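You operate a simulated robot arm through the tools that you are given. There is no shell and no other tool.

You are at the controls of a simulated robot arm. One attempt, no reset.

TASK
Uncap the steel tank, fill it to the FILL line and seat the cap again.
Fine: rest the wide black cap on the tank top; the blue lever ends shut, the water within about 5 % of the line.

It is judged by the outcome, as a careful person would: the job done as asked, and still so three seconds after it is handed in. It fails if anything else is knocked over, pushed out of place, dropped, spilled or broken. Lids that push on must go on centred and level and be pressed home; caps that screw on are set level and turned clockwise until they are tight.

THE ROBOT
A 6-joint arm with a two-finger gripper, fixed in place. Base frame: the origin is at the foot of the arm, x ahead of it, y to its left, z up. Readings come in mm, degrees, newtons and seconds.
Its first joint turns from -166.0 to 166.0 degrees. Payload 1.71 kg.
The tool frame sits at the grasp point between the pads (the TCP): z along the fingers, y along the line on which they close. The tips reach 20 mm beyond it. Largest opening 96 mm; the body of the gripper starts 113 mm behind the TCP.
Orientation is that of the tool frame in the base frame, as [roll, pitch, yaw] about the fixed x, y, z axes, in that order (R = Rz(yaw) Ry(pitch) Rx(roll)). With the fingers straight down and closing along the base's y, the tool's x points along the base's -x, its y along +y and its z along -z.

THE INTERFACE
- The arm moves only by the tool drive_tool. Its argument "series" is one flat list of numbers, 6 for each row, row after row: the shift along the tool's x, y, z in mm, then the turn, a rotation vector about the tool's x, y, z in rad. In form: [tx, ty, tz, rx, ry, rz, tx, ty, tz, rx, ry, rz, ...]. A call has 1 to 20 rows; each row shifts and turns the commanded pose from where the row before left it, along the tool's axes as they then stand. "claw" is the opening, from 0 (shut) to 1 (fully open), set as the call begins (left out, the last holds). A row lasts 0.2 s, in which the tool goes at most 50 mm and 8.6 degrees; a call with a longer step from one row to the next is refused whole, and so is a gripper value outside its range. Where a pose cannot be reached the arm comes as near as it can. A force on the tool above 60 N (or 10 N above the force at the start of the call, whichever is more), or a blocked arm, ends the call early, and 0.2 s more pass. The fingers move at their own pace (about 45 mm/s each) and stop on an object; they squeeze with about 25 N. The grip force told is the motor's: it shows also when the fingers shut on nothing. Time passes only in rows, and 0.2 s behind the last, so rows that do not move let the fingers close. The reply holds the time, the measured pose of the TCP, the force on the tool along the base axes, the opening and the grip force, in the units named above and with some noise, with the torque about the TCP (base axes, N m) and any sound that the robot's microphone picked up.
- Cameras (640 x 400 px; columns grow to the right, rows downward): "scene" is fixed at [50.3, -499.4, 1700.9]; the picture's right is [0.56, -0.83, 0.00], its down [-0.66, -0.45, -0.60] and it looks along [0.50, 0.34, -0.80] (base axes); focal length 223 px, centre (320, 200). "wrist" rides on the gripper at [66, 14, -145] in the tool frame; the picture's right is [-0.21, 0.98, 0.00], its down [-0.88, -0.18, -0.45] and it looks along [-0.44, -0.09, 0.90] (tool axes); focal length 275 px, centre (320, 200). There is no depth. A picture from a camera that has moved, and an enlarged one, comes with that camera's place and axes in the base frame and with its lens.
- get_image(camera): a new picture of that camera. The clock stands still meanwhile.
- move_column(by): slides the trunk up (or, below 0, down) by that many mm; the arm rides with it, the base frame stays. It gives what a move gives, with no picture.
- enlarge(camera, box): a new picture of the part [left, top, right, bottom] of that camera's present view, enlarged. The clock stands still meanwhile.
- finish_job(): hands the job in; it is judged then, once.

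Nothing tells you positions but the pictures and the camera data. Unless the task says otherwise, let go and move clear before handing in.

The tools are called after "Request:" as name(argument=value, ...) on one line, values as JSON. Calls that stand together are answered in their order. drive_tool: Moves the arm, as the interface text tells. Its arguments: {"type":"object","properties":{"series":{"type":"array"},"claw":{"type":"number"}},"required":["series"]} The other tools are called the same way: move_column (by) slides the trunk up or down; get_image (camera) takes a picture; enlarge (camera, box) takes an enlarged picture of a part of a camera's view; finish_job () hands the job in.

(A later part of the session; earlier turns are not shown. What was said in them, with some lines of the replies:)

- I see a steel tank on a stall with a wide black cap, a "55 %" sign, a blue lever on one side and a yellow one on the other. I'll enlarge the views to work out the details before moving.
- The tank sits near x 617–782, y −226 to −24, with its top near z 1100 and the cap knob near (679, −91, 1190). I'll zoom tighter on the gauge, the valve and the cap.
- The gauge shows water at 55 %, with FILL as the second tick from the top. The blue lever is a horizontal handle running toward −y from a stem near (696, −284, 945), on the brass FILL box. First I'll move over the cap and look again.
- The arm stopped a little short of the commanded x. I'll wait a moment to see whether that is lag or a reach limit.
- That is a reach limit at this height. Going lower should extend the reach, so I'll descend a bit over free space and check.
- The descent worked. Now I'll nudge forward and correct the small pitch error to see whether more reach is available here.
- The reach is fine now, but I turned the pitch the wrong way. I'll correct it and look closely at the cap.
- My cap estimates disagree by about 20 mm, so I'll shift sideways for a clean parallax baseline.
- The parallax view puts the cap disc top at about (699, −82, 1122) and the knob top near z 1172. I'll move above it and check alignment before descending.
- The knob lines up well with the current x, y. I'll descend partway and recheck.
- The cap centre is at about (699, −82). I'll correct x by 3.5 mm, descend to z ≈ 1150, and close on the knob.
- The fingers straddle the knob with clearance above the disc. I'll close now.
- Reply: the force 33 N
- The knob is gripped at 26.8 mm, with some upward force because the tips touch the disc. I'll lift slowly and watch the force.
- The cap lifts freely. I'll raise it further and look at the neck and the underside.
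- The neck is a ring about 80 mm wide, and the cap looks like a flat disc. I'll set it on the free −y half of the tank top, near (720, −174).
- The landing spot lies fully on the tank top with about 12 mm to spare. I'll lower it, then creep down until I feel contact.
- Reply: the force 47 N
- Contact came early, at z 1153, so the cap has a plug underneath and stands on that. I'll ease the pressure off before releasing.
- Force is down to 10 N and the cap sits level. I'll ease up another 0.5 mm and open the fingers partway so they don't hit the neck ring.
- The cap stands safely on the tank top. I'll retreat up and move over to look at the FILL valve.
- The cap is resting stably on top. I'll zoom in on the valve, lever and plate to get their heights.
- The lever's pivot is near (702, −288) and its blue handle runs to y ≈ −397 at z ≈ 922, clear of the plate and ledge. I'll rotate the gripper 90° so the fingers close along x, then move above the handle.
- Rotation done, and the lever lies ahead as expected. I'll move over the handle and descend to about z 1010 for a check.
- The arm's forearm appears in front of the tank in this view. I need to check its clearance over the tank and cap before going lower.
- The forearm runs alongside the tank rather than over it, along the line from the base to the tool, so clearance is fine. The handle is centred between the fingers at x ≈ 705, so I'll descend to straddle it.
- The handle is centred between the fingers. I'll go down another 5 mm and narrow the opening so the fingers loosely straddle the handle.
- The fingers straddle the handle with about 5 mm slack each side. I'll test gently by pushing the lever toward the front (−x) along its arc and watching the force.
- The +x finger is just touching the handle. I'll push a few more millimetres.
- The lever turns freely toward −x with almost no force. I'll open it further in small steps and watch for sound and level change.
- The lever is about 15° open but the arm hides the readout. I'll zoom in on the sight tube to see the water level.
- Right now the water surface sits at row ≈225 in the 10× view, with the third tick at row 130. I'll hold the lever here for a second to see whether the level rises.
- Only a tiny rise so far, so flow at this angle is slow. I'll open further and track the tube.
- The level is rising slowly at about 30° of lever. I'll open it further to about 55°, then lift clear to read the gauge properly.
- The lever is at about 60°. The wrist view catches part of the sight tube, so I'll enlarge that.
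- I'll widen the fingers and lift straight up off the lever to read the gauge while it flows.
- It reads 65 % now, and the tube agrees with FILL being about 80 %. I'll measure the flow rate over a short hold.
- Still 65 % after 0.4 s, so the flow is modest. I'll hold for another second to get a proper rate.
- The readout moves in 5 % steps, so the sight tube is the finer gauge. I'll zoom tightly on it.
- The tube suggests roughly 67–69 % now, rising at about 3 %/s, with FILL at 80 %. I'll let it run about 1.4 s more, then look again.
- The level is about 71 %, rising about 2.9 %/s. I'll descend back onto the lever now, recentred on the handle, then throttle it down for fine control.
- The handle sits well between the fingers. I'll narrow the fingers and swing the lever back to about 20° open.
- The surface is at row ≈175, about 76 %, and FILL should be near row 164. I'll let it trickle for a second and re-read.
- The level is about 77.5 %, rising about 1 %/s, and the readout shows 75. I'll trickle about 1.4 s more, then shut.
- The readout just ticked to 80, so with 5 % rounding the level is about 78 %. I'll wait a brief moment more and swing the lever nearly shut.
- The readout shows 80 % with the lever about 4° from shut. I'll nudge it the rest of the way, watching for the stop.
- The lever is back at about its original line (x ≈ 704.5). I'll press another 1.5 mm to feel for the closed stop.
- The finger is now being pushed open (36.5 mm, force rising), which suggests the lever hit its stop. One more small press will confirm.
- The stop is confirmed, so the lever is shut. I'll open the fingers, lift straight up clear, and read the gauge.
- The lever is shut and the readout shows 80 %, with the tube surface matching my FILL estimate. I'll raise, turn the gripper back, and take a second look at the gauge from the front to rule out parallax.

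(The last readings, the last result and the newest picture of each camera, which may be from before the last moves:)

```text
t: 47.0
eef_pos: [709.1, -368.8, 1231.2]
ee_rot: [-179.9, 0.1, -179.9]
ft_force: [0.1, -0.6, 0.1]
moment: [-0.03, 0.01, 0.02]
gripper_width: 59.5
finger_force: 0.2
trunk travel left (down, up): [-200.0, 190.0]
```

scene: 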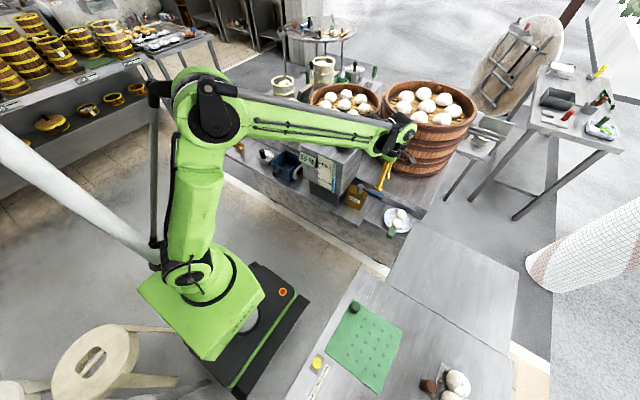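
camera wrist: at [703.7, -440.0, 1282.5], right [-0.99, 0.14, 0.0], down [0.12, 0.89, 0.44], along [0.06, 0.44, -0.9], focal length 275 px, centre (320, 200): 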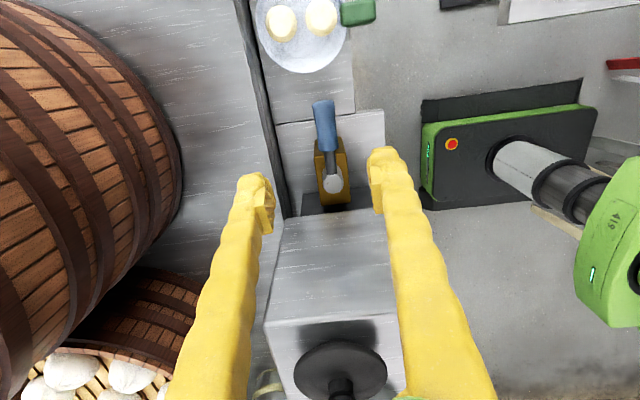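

Request:
drive_tool(series=[30, 15, 0, 0, 0, 0, 30, 20, 0, 0, 0, 0, 30, 25, 0, 0, 0, 0, 30, 30, 10, 0, 0, 0, 30, 30, 15, 0, 0, 0, 30, 30, 15, 0, 0, 0, 10, 29, 15, 0, 0, 0, 0, 0, 0, 0, 0, 0])

Request:
get_image(camera="wrist")

Request:
get_image(camera="scene")

```text
t: 48.8
eef_pos: [521.0, -189.0, 1176.4]
ee_rot: [180.0, 0.0, -179.9]
ft_force: [-0.5, -0.4, 0.7]
moment: [-0.02, 0.03, -0.03]
gripper_width: 59.3
finger_force: 0.1
trunk travel left (down, up): [-200.0, 190.0]
```

```text
taken
camera wrist: at [457.8, -179.0, 1322.5], right [0.2, 0.98, 0.0], down [0.88, -0.18, 0.44], along [0.43, -0.09, -0.9], focal length 275 px, centre (320, 200)
```

wrist: 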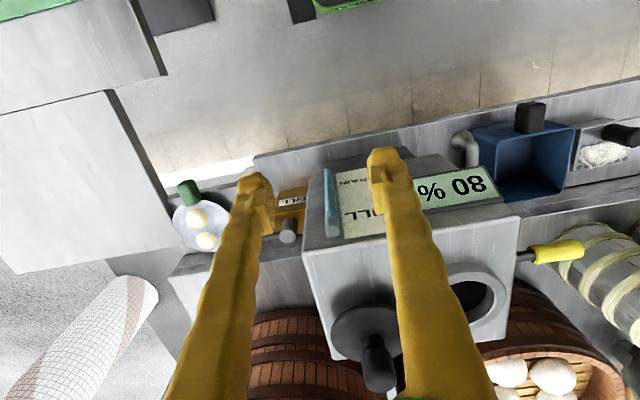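

```text
taken
```

scene: 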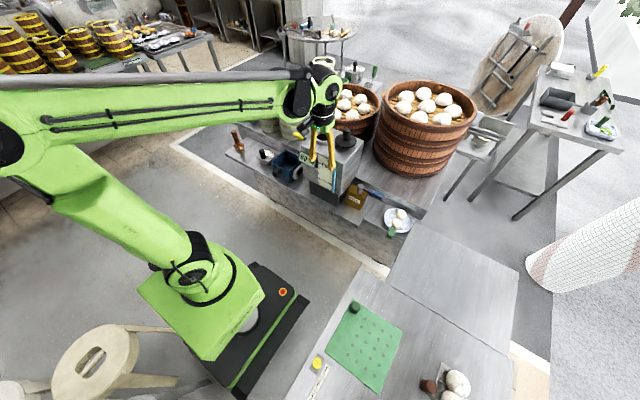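

The level at each readout change (57.5, 67.5, 77.5) matches the tick scale, so FILL is 80 % and the level is about 80 %. Next I'll go back to the cap, approaching from above.

Request:
drive_tool(series=[0, 0, -35, 0, 0, 0, 0, 0, -35, 0, 0, 0, -39.7, 3, 0, 0, 0, 0, -39.7, 3, 0, 0, 0, 0, -39.7, 3, 0, 0, 0, 0, -39.7, 3, 0, 0, 0, 0, -39.7, 3, 0, 0, 0, 0, 0, 0, 0, 0, 0, 0], claw=0.58)

Request:
get_image(camera="wrist")

Request:
enlarge(camera="wrist", box=[240, 90, 400, 210])

Request:
enlarge(camera="scene", box=[290, 95, 380, 175])

```text
t: 50.6
eef_pos: [719.3, -178.3, 1249.7]
ee_rot: [179.9, -0.1, -179.9]
ft_force: [0.4, -0.1, 0.2]
moment: [-0.01, 0.08, 0.0]
gripper_width: 55.6
finger_force: 0.1
trunk travel left (down, up): [-200.0, 190.0]
```

```text
taken
camera wrist: at [654.7, -167.5, 1393.7], right [0.2, 0.98, 0.0], down [0.88, -0.18, 0.44], along [0.43, -0.09, -0.9], focal length 275 px, centre (320, 200)
```

wrist: 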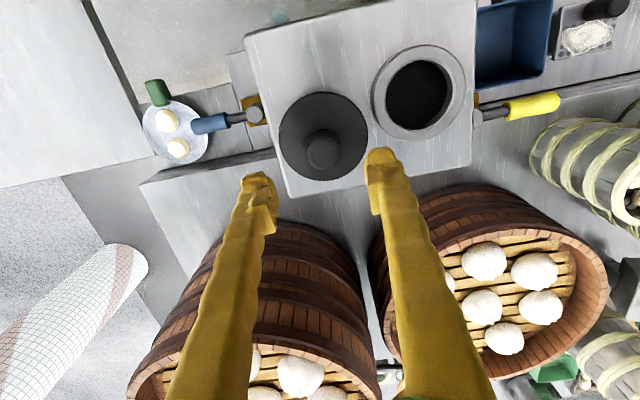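

```text
3.33 times, centred on (320, 150) of wrist
camera zoom: at [654.7, -167.5, 1393.7], right [0.2, 0.98, 0.0], down [0.88, -0.18, 0.44], along [0.43, -0.09, -0.9], focal length 918 px, centre (320, 367)
```

zoom: 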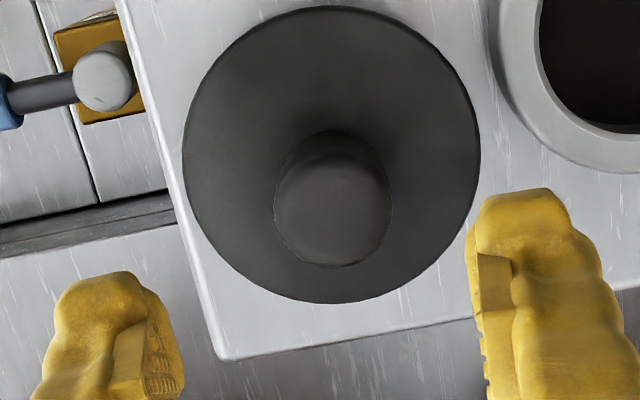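

```text
5.00 times, centred on (335, 135) of scene
camera zoom: at [50.3, -499.4, 1700.9], right [0.56, -0.83, 0.0], down [-0.66, -0.45, -0.6], along [0.5, 0.34, -0.8], focal length 1116 px, centre (245, 525)
```

zoom: 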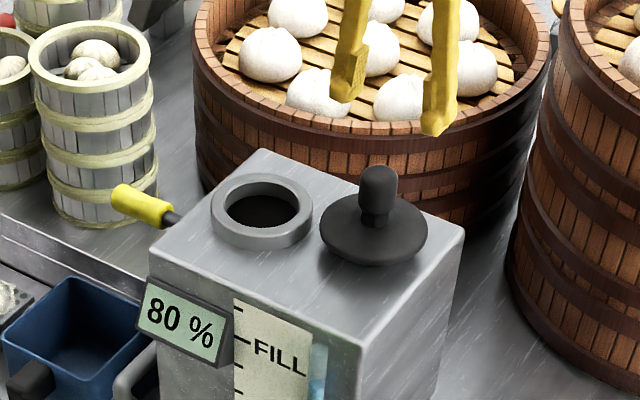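

The knob sits within a millimetre or so of the offset I had at the first grasp. I'll descend partway and recheck.

Request:
drive_tool(series=[0, 0, 25, 0, 0, 0, 0, 0, 25, 0, 0, 0, 0, 0, 15, 0, 0, 0, 0, 0, 0, 0, 0, 0])

Request:
enlarge(camera="wrist", box=[240, 80, 400, 220])

Request:
enlarge(camera="scene", box=[325, 105, 385, 165])

```text
t: 51.6
eef_pos: [718.3, -177.4, 1179.5]
ee_rot: [-179.9, 0.1, -179.9]
ft_force: [0.0, 0.7, 0.0]
moment: [0.02, 0.02, -0.01]
gripper_width: 55.6
finger_force: 0.0
trunk travel left (down, up): [-200.0, 190.0]
```

```text
2.86 times, centred on (320, 150) of wrist
camera zoom: at [653.2, -166.6, 1326.2], right [0.2, 0.98, 0.0], down [0.88, -0.18, 0.44], along [0.43, -0.09, -0.9], focal length 786 px, centre (320, 343)
```

zoom: 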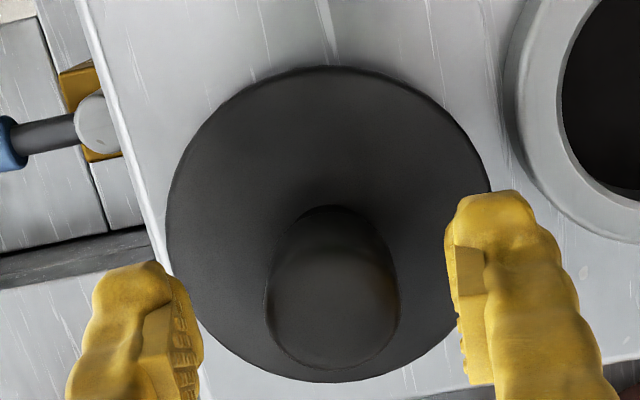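

```text
6.67 times, centred on (355, 135) of scene
camera zoom: at [50.3, -499.4, 1700.9], right [0.56, -0.83, 0.0], down [-0.66, -0.45, -0.6], along [0.5, 0.34, -0.8], focal length 1488 px, centre (87, 633)
```

zoom: 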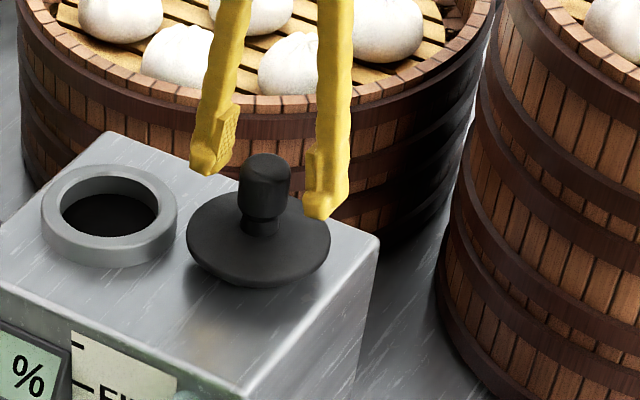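

The offset matches the first grasp. I'll descend 25 mm and close on the knob.

Request:
drive_tool(series=[0, 0, 10, 0, 0, 0, 0, 0, 10, 0, 0, 0, 0, 0, 5, 0, 0, 0, 0, 0, 0, 0, 0, 0])

Request:
drive_tool(series=[0, 0, 0, 0, 0, 0, 0, 0, 0, 0, 0, 0, 0, 0, 0, 0, 0, 0, 0, 0, 0, 0, 0, 0], claw=0)

Request:
enlarge(camera="scene", box=[325, 105, 385, 165])

Request:
enlarge(camera="wrist", box=[240, 80, 400, 250])

```text
t: 52.6
eef_pos: [718.9, -177.1, 1156.1]
ee_rot: [180.0, 0.0, -179.9]
ft_force: [-0.4, 0.0, 0.1]
moment: [0.01, -0.04, 0.0]
gripper_width: 55.8
finger_force: 0.0
trunk travel left (down, up): [-200.0, 190.0]
```

```text
t: 53.6
eef_pos: [717.8, -175.4, 1155.5]
ee_rot: [-180.0, 0.0, -179.9]
ft_force: [0.4, -0.3, 0.0]
moment: [0.03, 0.01, -0.01]
gripper_width: 27.0
finger_force: 24.9
trunk travel left (down, up): [-200.0, 190.0]
```

```text
6.67 times, centred on (355, 135) of scene
camera zoom: at [50.3, -499.4, 1700.9], right [0.56, -0.83, 0.0], down [-0.66, -0.45, -0.6], along [0.5, 0.34, -0.8], focal length 1488 px, centre (87, 633)
```

zoom: 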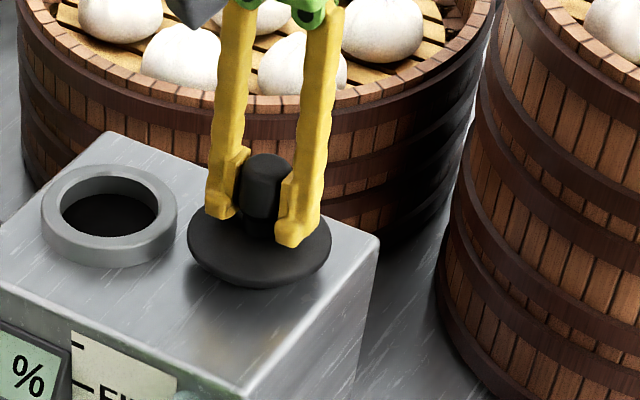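

```text
2.35 times, centred on (320, 165) of wrist
camera zoom: at [653.5, -165.0, 1301.5], right [0.2, 0.98, 0.0], down [0.88, -0.18, 0.44], along [0.43, -0.09, -0.9], focal length 648 px, centre (320, 282)
```

zoom: 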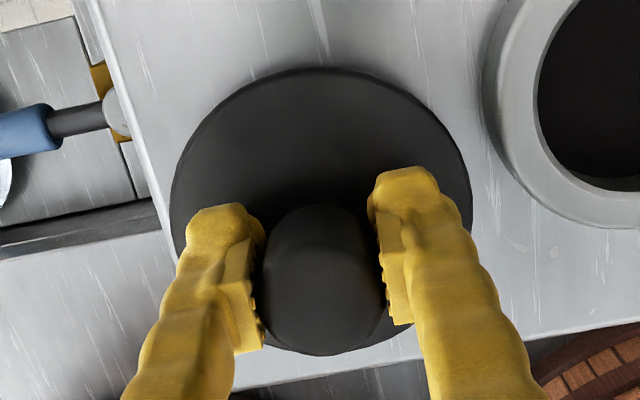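

Gripped cleanly with no side load. I'll lift 60 mm and move back over the neck.

Request:
drive_tool(series=[0, 0, -10, 0, 0, 0, 0, 0, -20, 0, 0, 0, 0, 0, -30, 0, 0, 0, 6, 31.6, 0, 0, 0, 0, 6, 31.6, 0, 0, 0, 0, 6.5, 31.6, 0, 0, 0, 0, 0, 0, 0, 0, 0, 0, 0, 0, 0, 0, 0, 0])

Request:
enlarge(camera="scene", box=[290, 85, 370, 165])

Request:
get_image(camera="wrist")

```text
t: 55.4
eef_pos: [700.3, -78.0, 1215.8]
ee_rot: [180.0, 0.0, -179.9]
ft_force: [0.5, 0.6, -0.8]
moment: [-0.03, -0.02, 0.01]
gripper_width: 27.4
finger_force: 24.4
trunk travel left (down, up): [-200.0, 190.0]
```

```text
5.00 times, centred on (330, 125) of scene
camera zoom: at [50.3, -499.4, 1700.9], right [0.56, -0.83, 0.0], down [-0.66, -0.45, -0.6], along [0.5, 0.34, -0.8], focal length 1116 px, centre (270, 575)
```

zoom: 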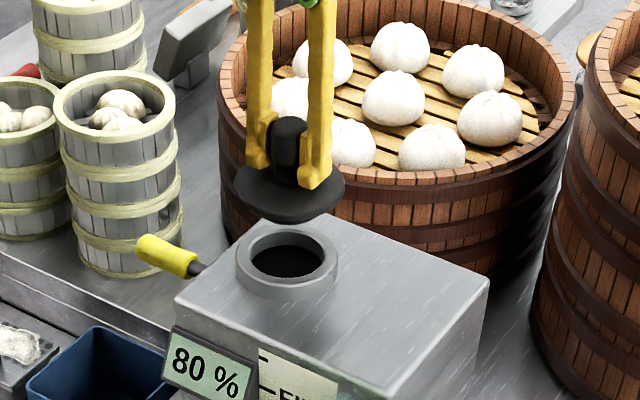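

```text
taken
camera wrist: at [635.6, -69.1, 1361.6], right [0.2, 0.98, 0.0], down [0.88, -0.18, 0.44], along [0.43, -0.09, -0.9], focal length 275 px, centre (320, 200)
```

wrist: 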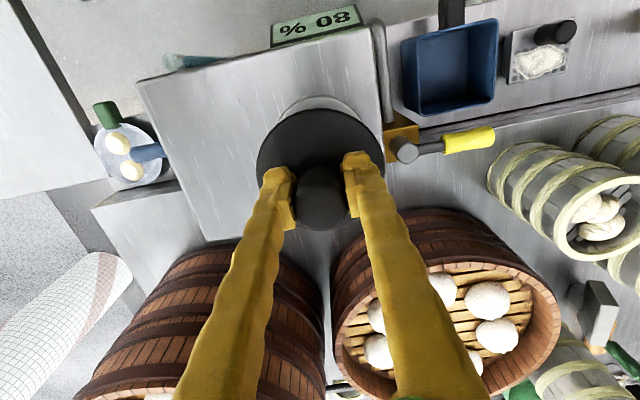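

The reading is noisy, so I'll take a few more readings to pin down the true position over the neck.

Request:
drive_tool(series=[0, 0, 0, 0, 0, 0])

Request:
drive_tool(series=[0, 0, 0, 0, 0, 0])

Request:
drive_tool(series=[0, 0, 0, 0, 0, 0])

Request:
drive_tool(series=[0, 0, 0, 0, 0, 0])

Request:
enlarge(camera="wrist", box=[240, 80, 400, 240])

Request:
enlarge(camera="scene", box=[300, 105, 350, 155])

```text
t: 55.8
eef_pos: [700.2, -80.8, 1215.7]
ee_rot: [-180.0, 0.0, -179.9]
ft_force: [0.2, 0.5, -0.3]
moment: [0.02, 0.01, 0.01]
gripper_width: 26.9
finger_force: 25.0
trunk travel left (down, up): [-200.0, 190.0]
```

```text
t: 56.2
eef_pos: [699.0, -79.5, 1215.4]
ee_rot: [-180.0, 0.0, -179.9]
ft_force: [0.9, 0.0, -1.4]
moment: [-0.02, -0.01, -0.01]
gripper_width: 27.0
finger_force: 25.5
trunk travel left (down, up): [-200.0, 190.0]
```

```text
t: 56.6
eef_pos: [700.5, -80.3, 1215.7]
ee_rot: [-180.0, 0.0, -179.8]
ft_force: [0.2, -0.1, -0.4]
moment: [0.03, 0.02, -0.04]
gripper_width: 27.2
finger_force: 25.2
trunk travel left (down, up): [-200.0, 190.0]
```

```text
t: 57.0
eef_pos: [700.3, -79.9, 1216.1]
ee_rot: [180.0, 0.0, -179.9]
ft_force: [0.3, 0.4, -0.5]
moment: [-0.02, -0.02, 0.0]
gripper_width: 27.1
finger_force: 25.3
trunk travel left (down, up): [-200.0, 190.0]
```

```text
2.50 times, centred on (320, 160) of wrist
camera zoom: at [635.5, -69.2, 1361.6], right [0.2, 0.98, 0.0], down [0.88, -0.18, 0.44], along [0.43, -0.09, -0.9], focal length 688 px, centre (320, 300)
```

zoom: 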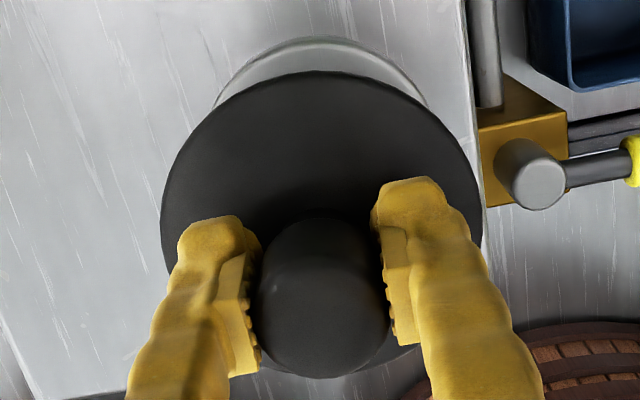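

```text
8.00 times, centred on (325, 130) of scene
camera zoom: at [50.3, -499.4, 1700.9], right [0.56, -0.83, 0.0], down [-0.66, -0.45, -0.6], along [0.5, 0.34, -0.8], focal length 1786 px, centre (280, 760)
```

zoom: 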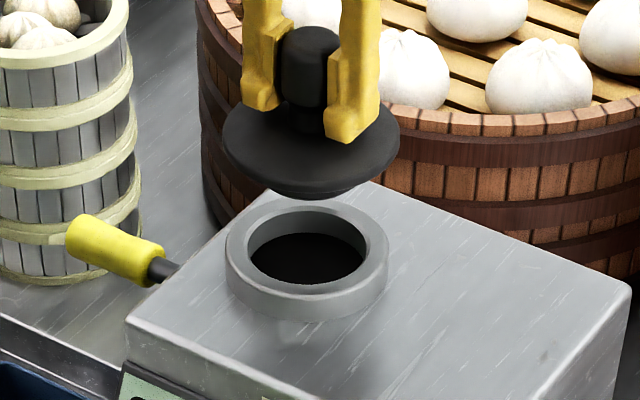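

Averaging gives y ≈ −79.7 against the original −82.2, so I'll correct by −2.5 mm and descend to just above the neck.

Request:
drive_tool(series=[0, -2.5, 0, 0, 0, 0, 0, 0, 12, 0, 0, 0, 0, 0, 12, 0, 0, 0, 0, 0, 8, 0, 0, 0, 0, 0, 0, 0, 0, 0])

Request:
enlarge(camera="scene", box=[300, 105, 350, 155])

Request:
enlarge(camera="wrist", box=[240, 80, 400, 240])

Request:
drive_tool(series=[0, 0, 0, 0, 0, 0])

Request:
drive_tool(series=[0, 0, 0, 0, 0, 0])

Request:
drive_tool(series=[0, 0, 0, 0, 0, 0])

```text
t: 58.2
eef_pos: [700.0, -82.4, 1183.8]
ee_rot: [-179.9, 0.1, -179.9]
ft_force: [-0.1, -0.3, -1.5]
moment: [-0.02, -0.01, 0.01]
gripper_width: 26.8
finger_force: 25.0
trunk travel left (down, up): [-200.0, 190.0]
```

```text
8.00 times, centred on (325, 130) of scene
camera zoom: at [50.3, -499.4, 1700.9], right [0.56, -0.83, 0.0], down [-0.66, -0.45, -0.6], along [0.5, 0.34, -0.8], focal length 1786 px, centre (280, 760)
```

zoom: 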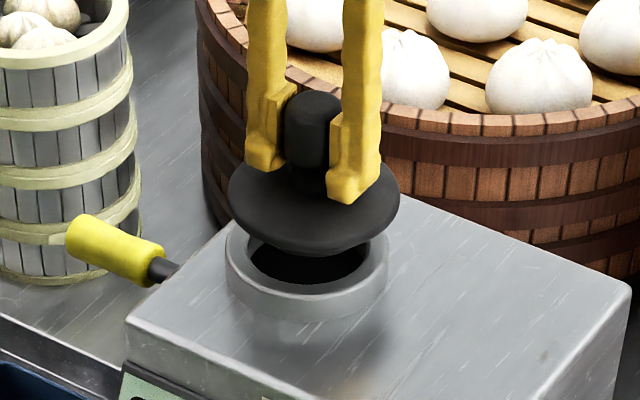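

```text
2.50 times, centred on (320, 160) of wrist
camera zoom: at [634.6, -71.8, 1329.2], right [0.2, 0.98, 0.0], down [0.88, -0.18, 0.44], along [0.43, -0.09, -0.9], focal length 688 px, centre (320, 300)
```

zoom: 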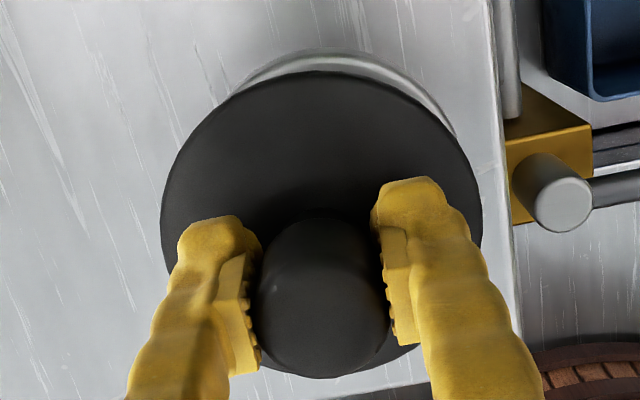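

```text
t: 58.6
eef_pos: [699.2, -81.6, 1183.8]
ee_rot: [-180.0, -0.1, -180.0]
ft_force: [-0.5, -0.7, -0.1]
moment: [0.02, -0.02, 0.01]
gripper_width: 27.1
finger_force: 25.1
trunk travel left (down, up): [-200.0, 190.0]
```

```text
t: 59.0
eef_pos: [698.6, -83.1, 1183.9]
ee_rot: [-180.0, 0.0, -179.9]
ft_force: [0.3, -0.2, -2.0]
moment: [-0.01, 0.01, -0.03]
gripper_width: 27.1
finger_force: 24.7
trunk travel left (down, up): [-200.0, 190.0]
```

```text
t: 59.4
eef_pos: [699.6, -81.6, 1183.4]
ee_rot: [-179.9, -0.1, -179.9]
ft_force: [0.6, -0.9, -0.3]
moment: [-0.02, 0.0, -0.02]
gripper_width: 27.1
finger_force: 25.4
trunk travel left (down, up): [-200.0, 190.0]
```

The scene view hints that the cap is about 2–3 mm off-centre toward −y, because the first grip nudged it sideways. I'll zoom in to measure more precisely before lowering.

Request:
enlarge(camera="scene", box=[308, 124, 334, 148])

Request:
enlarge(camera="wrist", box=[270, 90, 370, 170])

```text
16.00 times, centred on (321, 136) of scene
camera zoom: at [50.3, -499.4, 1700.9], right [0.56, -0.83, 0.0], down [-0.66, -0.45, -0.6], along [0.5, 0.34, -0.8], focal length 3571 px, centre (304, 1224)
```

zoom: 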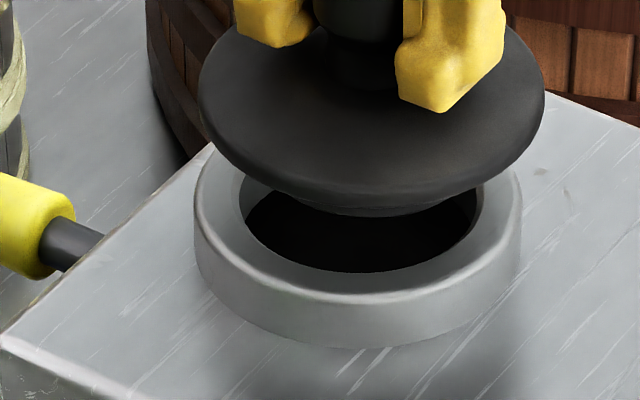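

```text
5.00 times, centred on (320, 130) of wrist
camera zoom: at [634.6, -71.8, 1329.3], right [0.2, 0.98, 0.0], down [0.88, -0.18, 0.44], along [0.43, -0.09, -0.9], focal length 1376 px, centre (320, 550)
```

zoom: 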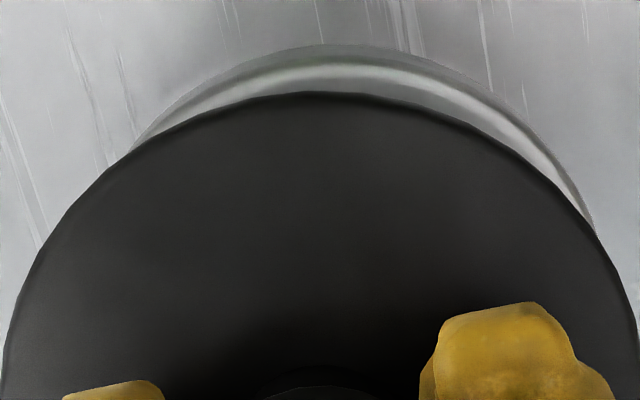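

The cap is about 2.7 mm off toward −y relative to the neck, and the plug has several millimetres of play in the hole. I'll shift +3 mm in y and recheck.

Request:
drive_tool(series=[-0.6, 3, 0, 0, 0, 0, 0, 0, 0, 0, 0, 0])

Request:
enlarge(camera="scene", box=[308, 124, 334, 148])

Request:
enlarge(camera="wrist", box=[250, 90, 390, 170])

```text
t: 60.0
eef_pos: [699.9, -80.2, 1182.8]
ee_rot: [-179.9, -0.1, -179.9]
ft_force: [0.9, -0.5, -0.4]
moment: [0.0, 0.04, 0.01]
gripper_width: 26.7
finger_force: 25.7
trunk travel left (down, up): [-200.0, 190.0]
```

```text
16.00 times, centred on (321, 136) of scene
camera zoom: at [50.3, -499.4, 1700.9], right [0.56, -0.83, 0.0], down [-0.66, -0.45, -0.6], along [0.5, 0.34, -0.8], focal length 3571 px, centre (304, 1224)
```

zoom: 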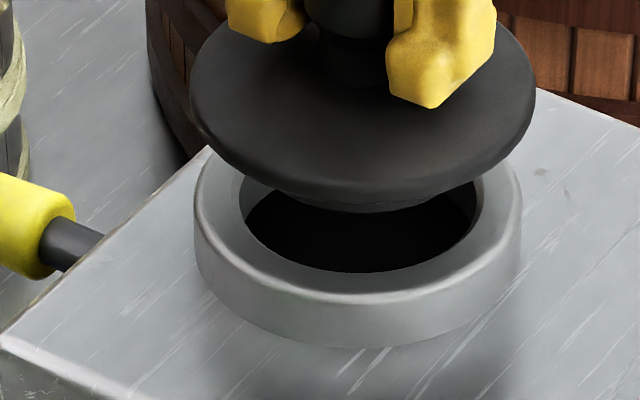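

```text
4.57 times, centred on (320, 130) of wrist
camera zoom: at [634.9, -69.0, 1329.3], right [0.2, 0.98, 0.0], down [0.88, -0.18, 0.44], along [0.43, -0.09, -0.9], focal length 1258 px, centre (320, 520)
```

zoom: 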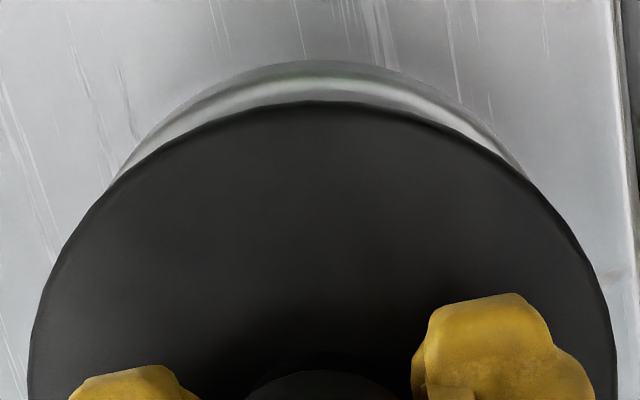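

The cap is now concentric with the neck to within about half a millimetre. I'll lower it gently.

Request:
drive_tool(series=[0, 0, 8, 0, 0, 0, 0, 0, 8, 0, 0, 0, 0, 0, 5, 0, 0, 0, 0, 0, 0, 0, 0, 0])

Request:
enlarge(camera="scene", box=[308, 124, 334, 148])

```text
t: 61.0
eef_pos: [699.4, -80.5, 1162.8]
ee_rot: [-180.0, 0.0, -179.8]
ft_force: [0.3, 0.1, -0.8]
moment: [-0.01, -0.04, -0.03]
gripper_width: 26.8
finger_force: 25.2
trunk travel left (down, up): [-200.0, 190.0]
```

```text
16.00 times, centred on (321, 136) of scene
camera zoom: at [50.3, -499.4, 1700.9], right [0.56, -0.83, 0.0], down [-0.66, -0.45, -0.6], along [0.5, 0.34, -0.8], focal length 3571 px, centre (304, 1224)
```

zoom: 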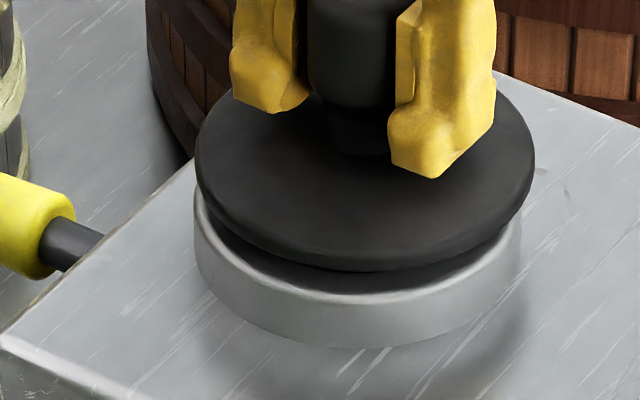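

No contact yet and nearly down. I'll trim 1 mm in y and lower the last few millimetres.

Request:
drive_tool(series=[0, 1, 2, 0, 0, 0, 0, 0, 2, 0, 0, 0, 0, 0, 0, 0, 0, 0])

Request:
enlarge(camera="scene", box=[308, 124, 334, 148])

```text
t: 61.8
eef_pos: [700.2, -79.8, 1159.8]
ee_rot: [-180.0, 0.0, -179.8]
ft_force: [0.6, -0.3, -1.3]
moment: [0.01, 0.05, 0.01]
gripper_width: 26.9
finger_force: 25.2
trunk travel left (down, up): [-200.0, 190.0]
```

```text
16.00 times, centred on (321, 136) of scene
camera zoom: at [50.3, -499.4, 1700.9], right [0.56, -0.83, 0.0], down [-0.66, -0.45, -0.6], along [0.5, 0.34, -0.8], focal length 3571 px, centre (304, 1224)
```

zoom: 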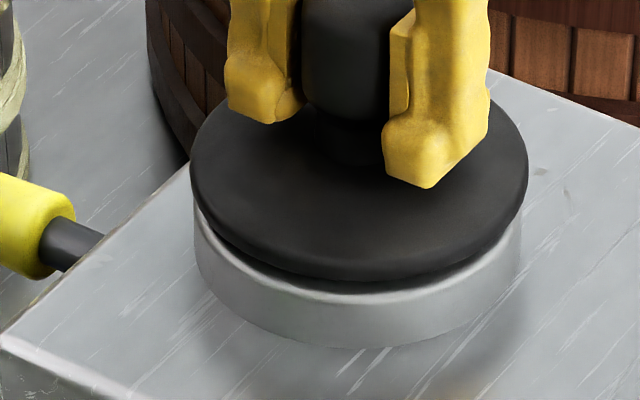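

Centred now. I'll continue down in 1 mm steps until contact.

Request:
drive_tool(series=[0, 0, 1, 0, 0, 0, 0, 0, 1, 0, 0, 0, 0, 0, 0, 0, 0, 0])

Request:
drive_tool(series=[0, 0, 1, 0, 0, 0, 0, 0, 0, 0, 0, 0])

```text
t: 62.6
eef_pos: [700.1, -77.7, 1157.4]
ee_rot: [-180.0, 0.0, -179.9]
ft_force: [0.5, -0.3, -1.0]
moment: [-0.03, 0.0, 0.01]
gripper_width: 26.9
finger_force: 24.4
trunk travel left (down, up): [-200.0, 190.0]
```

```text
t: 63.2
eef_pos: [700.1, -79.4, 1155.2]
ee_rot: [-179.9, -0.1, -179.9]
ft_force: [0.7, 0.1, -0.6]
moment: [0.01, -0.01, 0.01]
gripper_width: 27.2
finger_force: 25.0
trunk travel left (down, up): [-200.0, 190.0]
```

Request:
enlarge(camera="scene", box=[308, 124, 334, 148])

Request:
drive_tool(series=[0, 0, 1, 0, 0, 0, 0, 0, 0, 0, 0, 0])

```text
16.00 times, centred on (321, 136) of scene
camera zoom: at [50.3, -499.4, 1700.9], right [0.56, -0.83, 0.0], down [-0.66, -0.45, -0.6], along [0.5, 0.34, -0.8], focal length 3571 px, centre (304, 1224)
```

zoom: 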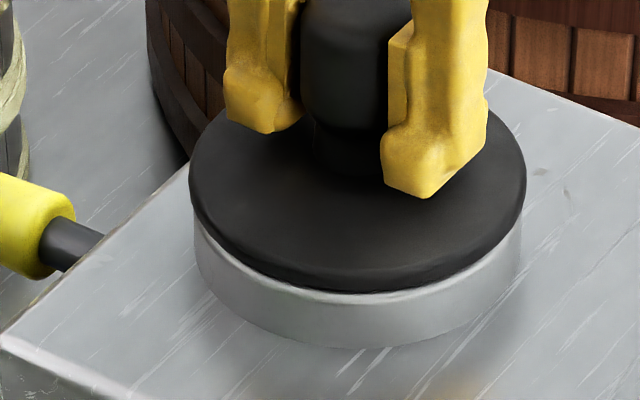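

```text
t: 63.8
eef_pos: [700.9, -78.6, 1156.7]
ee_rot: [-179.9, -0.1, -179.9]
ft_force: [7.5, 3.4, 22.9]
moment: [0.06, -0.17, -0.03]
gripper_width: 27.0
finger_force: 25.4
trunk travel left (down, up): [-200.0, 190.0]
```

The cap is seated with 23 N contact, centred on the neck. I'll back off slightly to unload, then open the fingers.

Request:
drive_tool(series=[0, 0, -0.8, 0, 0, 0, 0, 0, 0, 0, 0, 0])

Request:
drive_tool(series=[0, 0, 0, 0, 0, 0, 0, 0, 0, 0, 0, 0, 0, 0, 0, 0, 0, 0, 0, 0, 0, 0, 0, 0], claw=0.65)

Request:
enlarge(camera="scene", box=[300, 110, 340, 150])

Request:
enlarge(camera="wrist", box=[230, 80, 410, 240])

```text
t: 64.4
eef_pos: [699.0, -78.4, 1155.4]
ee_rot: [180.0, 0.0, -179.9]
ft_force: [5.1, -0.4, 14.9]
moment: [0.0, -0.17, 0.0]
gripper_width: 27.0
finger_force: 25.7
trunk travel left (down, up): [-200.0, 190.0]
```

```text
t: 65.4
eef_pos: [699.1, -79.4, 1155.7]
ee_rot: [180.0, 0.0, -179.9]
ft_force: [-1.8, 0.5, -0.9]
moment: [0.03, 0.02, 0.01]
gripper_width: 62.2
finger_force: 0.0
trunk travel left (down, up): [-200.0, 190.0]
```

```text
10.00 times, centred on (320, 130) of scene
camera zoom: at [50.3, -499.4, 1700.9], right [0.56, -0.83, 0.0], down [-0.66, -0.45, -0.6], along [0.5, 0.34, -0.8], focal length 2232 px, centre (320, 900)
```

zoom: 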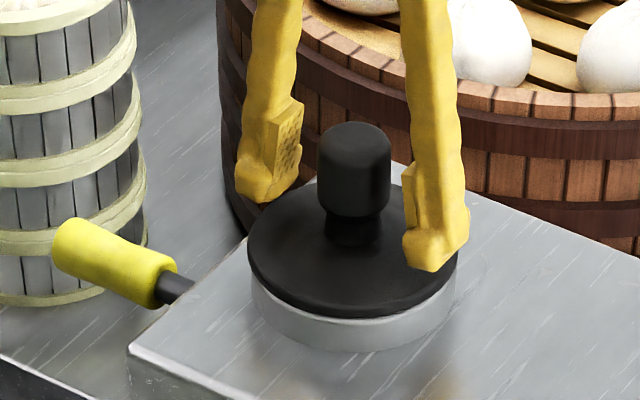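

```text
2.50 times, centred on (320, 160) of wrist
camera zoom: at [634.8, -67.6, 1300.8], right [0.2, 0.98, 0.0], down [0.88, -0.18, 0.44], along [0.43, -0.09, -0.9], focal length 688 px, centre (320, 300)
```

zoom: 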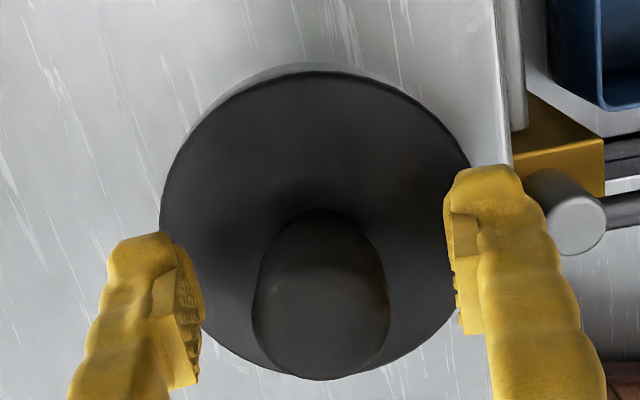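

The cap is released, level and centred. I'll retreat straight up and inspect everything.

Request:
drive_tool(series=[0, 0, -15, 0, 0, 0, 0, 0, -30, 0, 0, 0, 0, 0, -40, 0, 0, 0, 0, 0, -40, 0, 0, 0, 40, 0, -10, 0, 0, 0, 40, 0, -10, 0, 0, 0, 40, 0, -10, 0, 0, 0, 40, 0, 0, 0, 0, 0, 0, 0, 0, 0, 0, 0])

Request:
enlarge(camera="scene", box=[290, 110, 350, 160])

Request:
enlarge(camera="scene", box=[320, 155, 370, 195])

Request:
get_image(camera="wrist")

Request:
get_image(camera="scene")

```text
t: 67.4
eef_pos: [539.5, -79.8, 1312.4]
ee_rot: [-180.0, -0.1, -179.9]
ft_force: [-0.5, 0.1, 0.0]
moment: [-0.01, -0.1, 0.05]
gripper_width: 62.3
finger_force: 0.1
trunk travel left (down, up): [-200.0, 190.0]
```

```text
8.00 times, centred on (320, 135) of scene
camera zoom: at [50.3, -499.4, 1700.9], right [0.56, -0.83, 0.0], down [-0.66, -0.45, -0.6], along [0.5, 0.34, -0.8], focal length 1786 px, centre (320, 720)
```

zoom: 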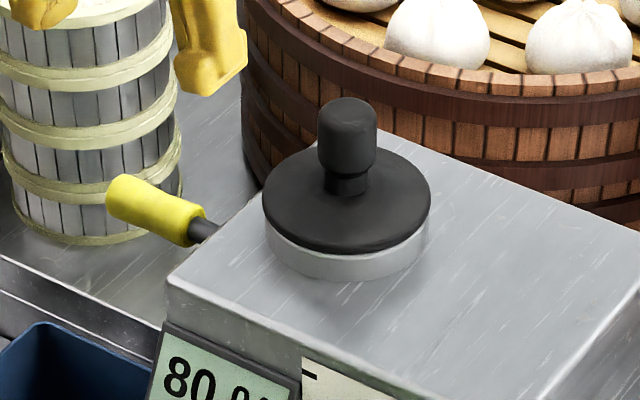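

```text
10.00 times, centred on (345, 175) of scene
camera zoom: at [50.3, -499.4, 1700.9], right [0.56, -0.83, 0.0], down [-0.66, -0.45, -0.6], along [0.5, 0.34, -0.8], focal length 2232 px, centre (70, 450)
```

zoom: 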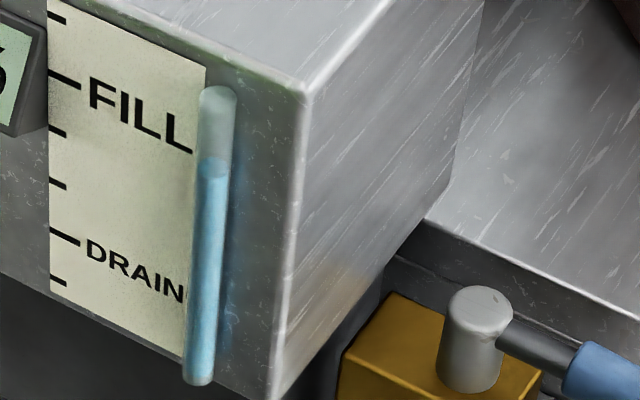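

```text
taken
camera wrist: at [474.6, -68.6, 1458.4], right [0.2, 0.98, 0.0], down [0.88, -0.18, 0.44], along [0.43, -0.09, -0.9], focal length 275 px, centre (320, 200)
```

wrist: 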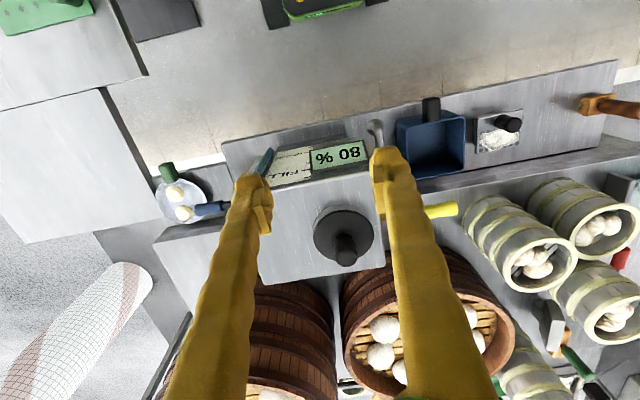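

```text
taken
```

scene: 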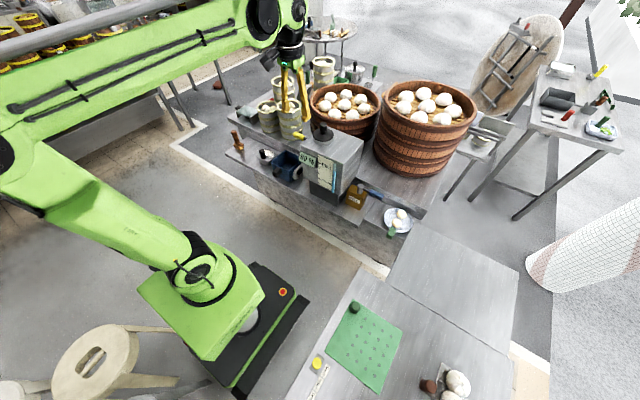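

The cap sits level and centred on the neck and the blue lever is shut. The level hasn't moved for over 20 s: the readout is 80 % and the sight tube is at the FILL line. The arm is clear and nothing else was disturbed, so I'm handing in.

Request:
finish_job()

```text
The job is handed in.
```

The tank is filled to the FILL line, and the cap is back on its neck, level and centred. The job has been handed in; I haven't been shown a verdict.

- **Water level:** the readout shows 80 %, and the sight tube puts it within about 1–2 % of the FILL line. I take FILL to be 80 %, because the gauge ticks matched the readout as the tank filled. The level did not change in the 23 seconds after I shut the valve.
- **Blue lever:** it is fully shut. I pressed it until it met its stop.
- **Cap:** I felt it seat on the neck, then released it. It stood on the tank top while the tank filled.
- **Surroundings:** the last pictures show nothing knocked over, moved or spilled, and the arm is clear of the tank.
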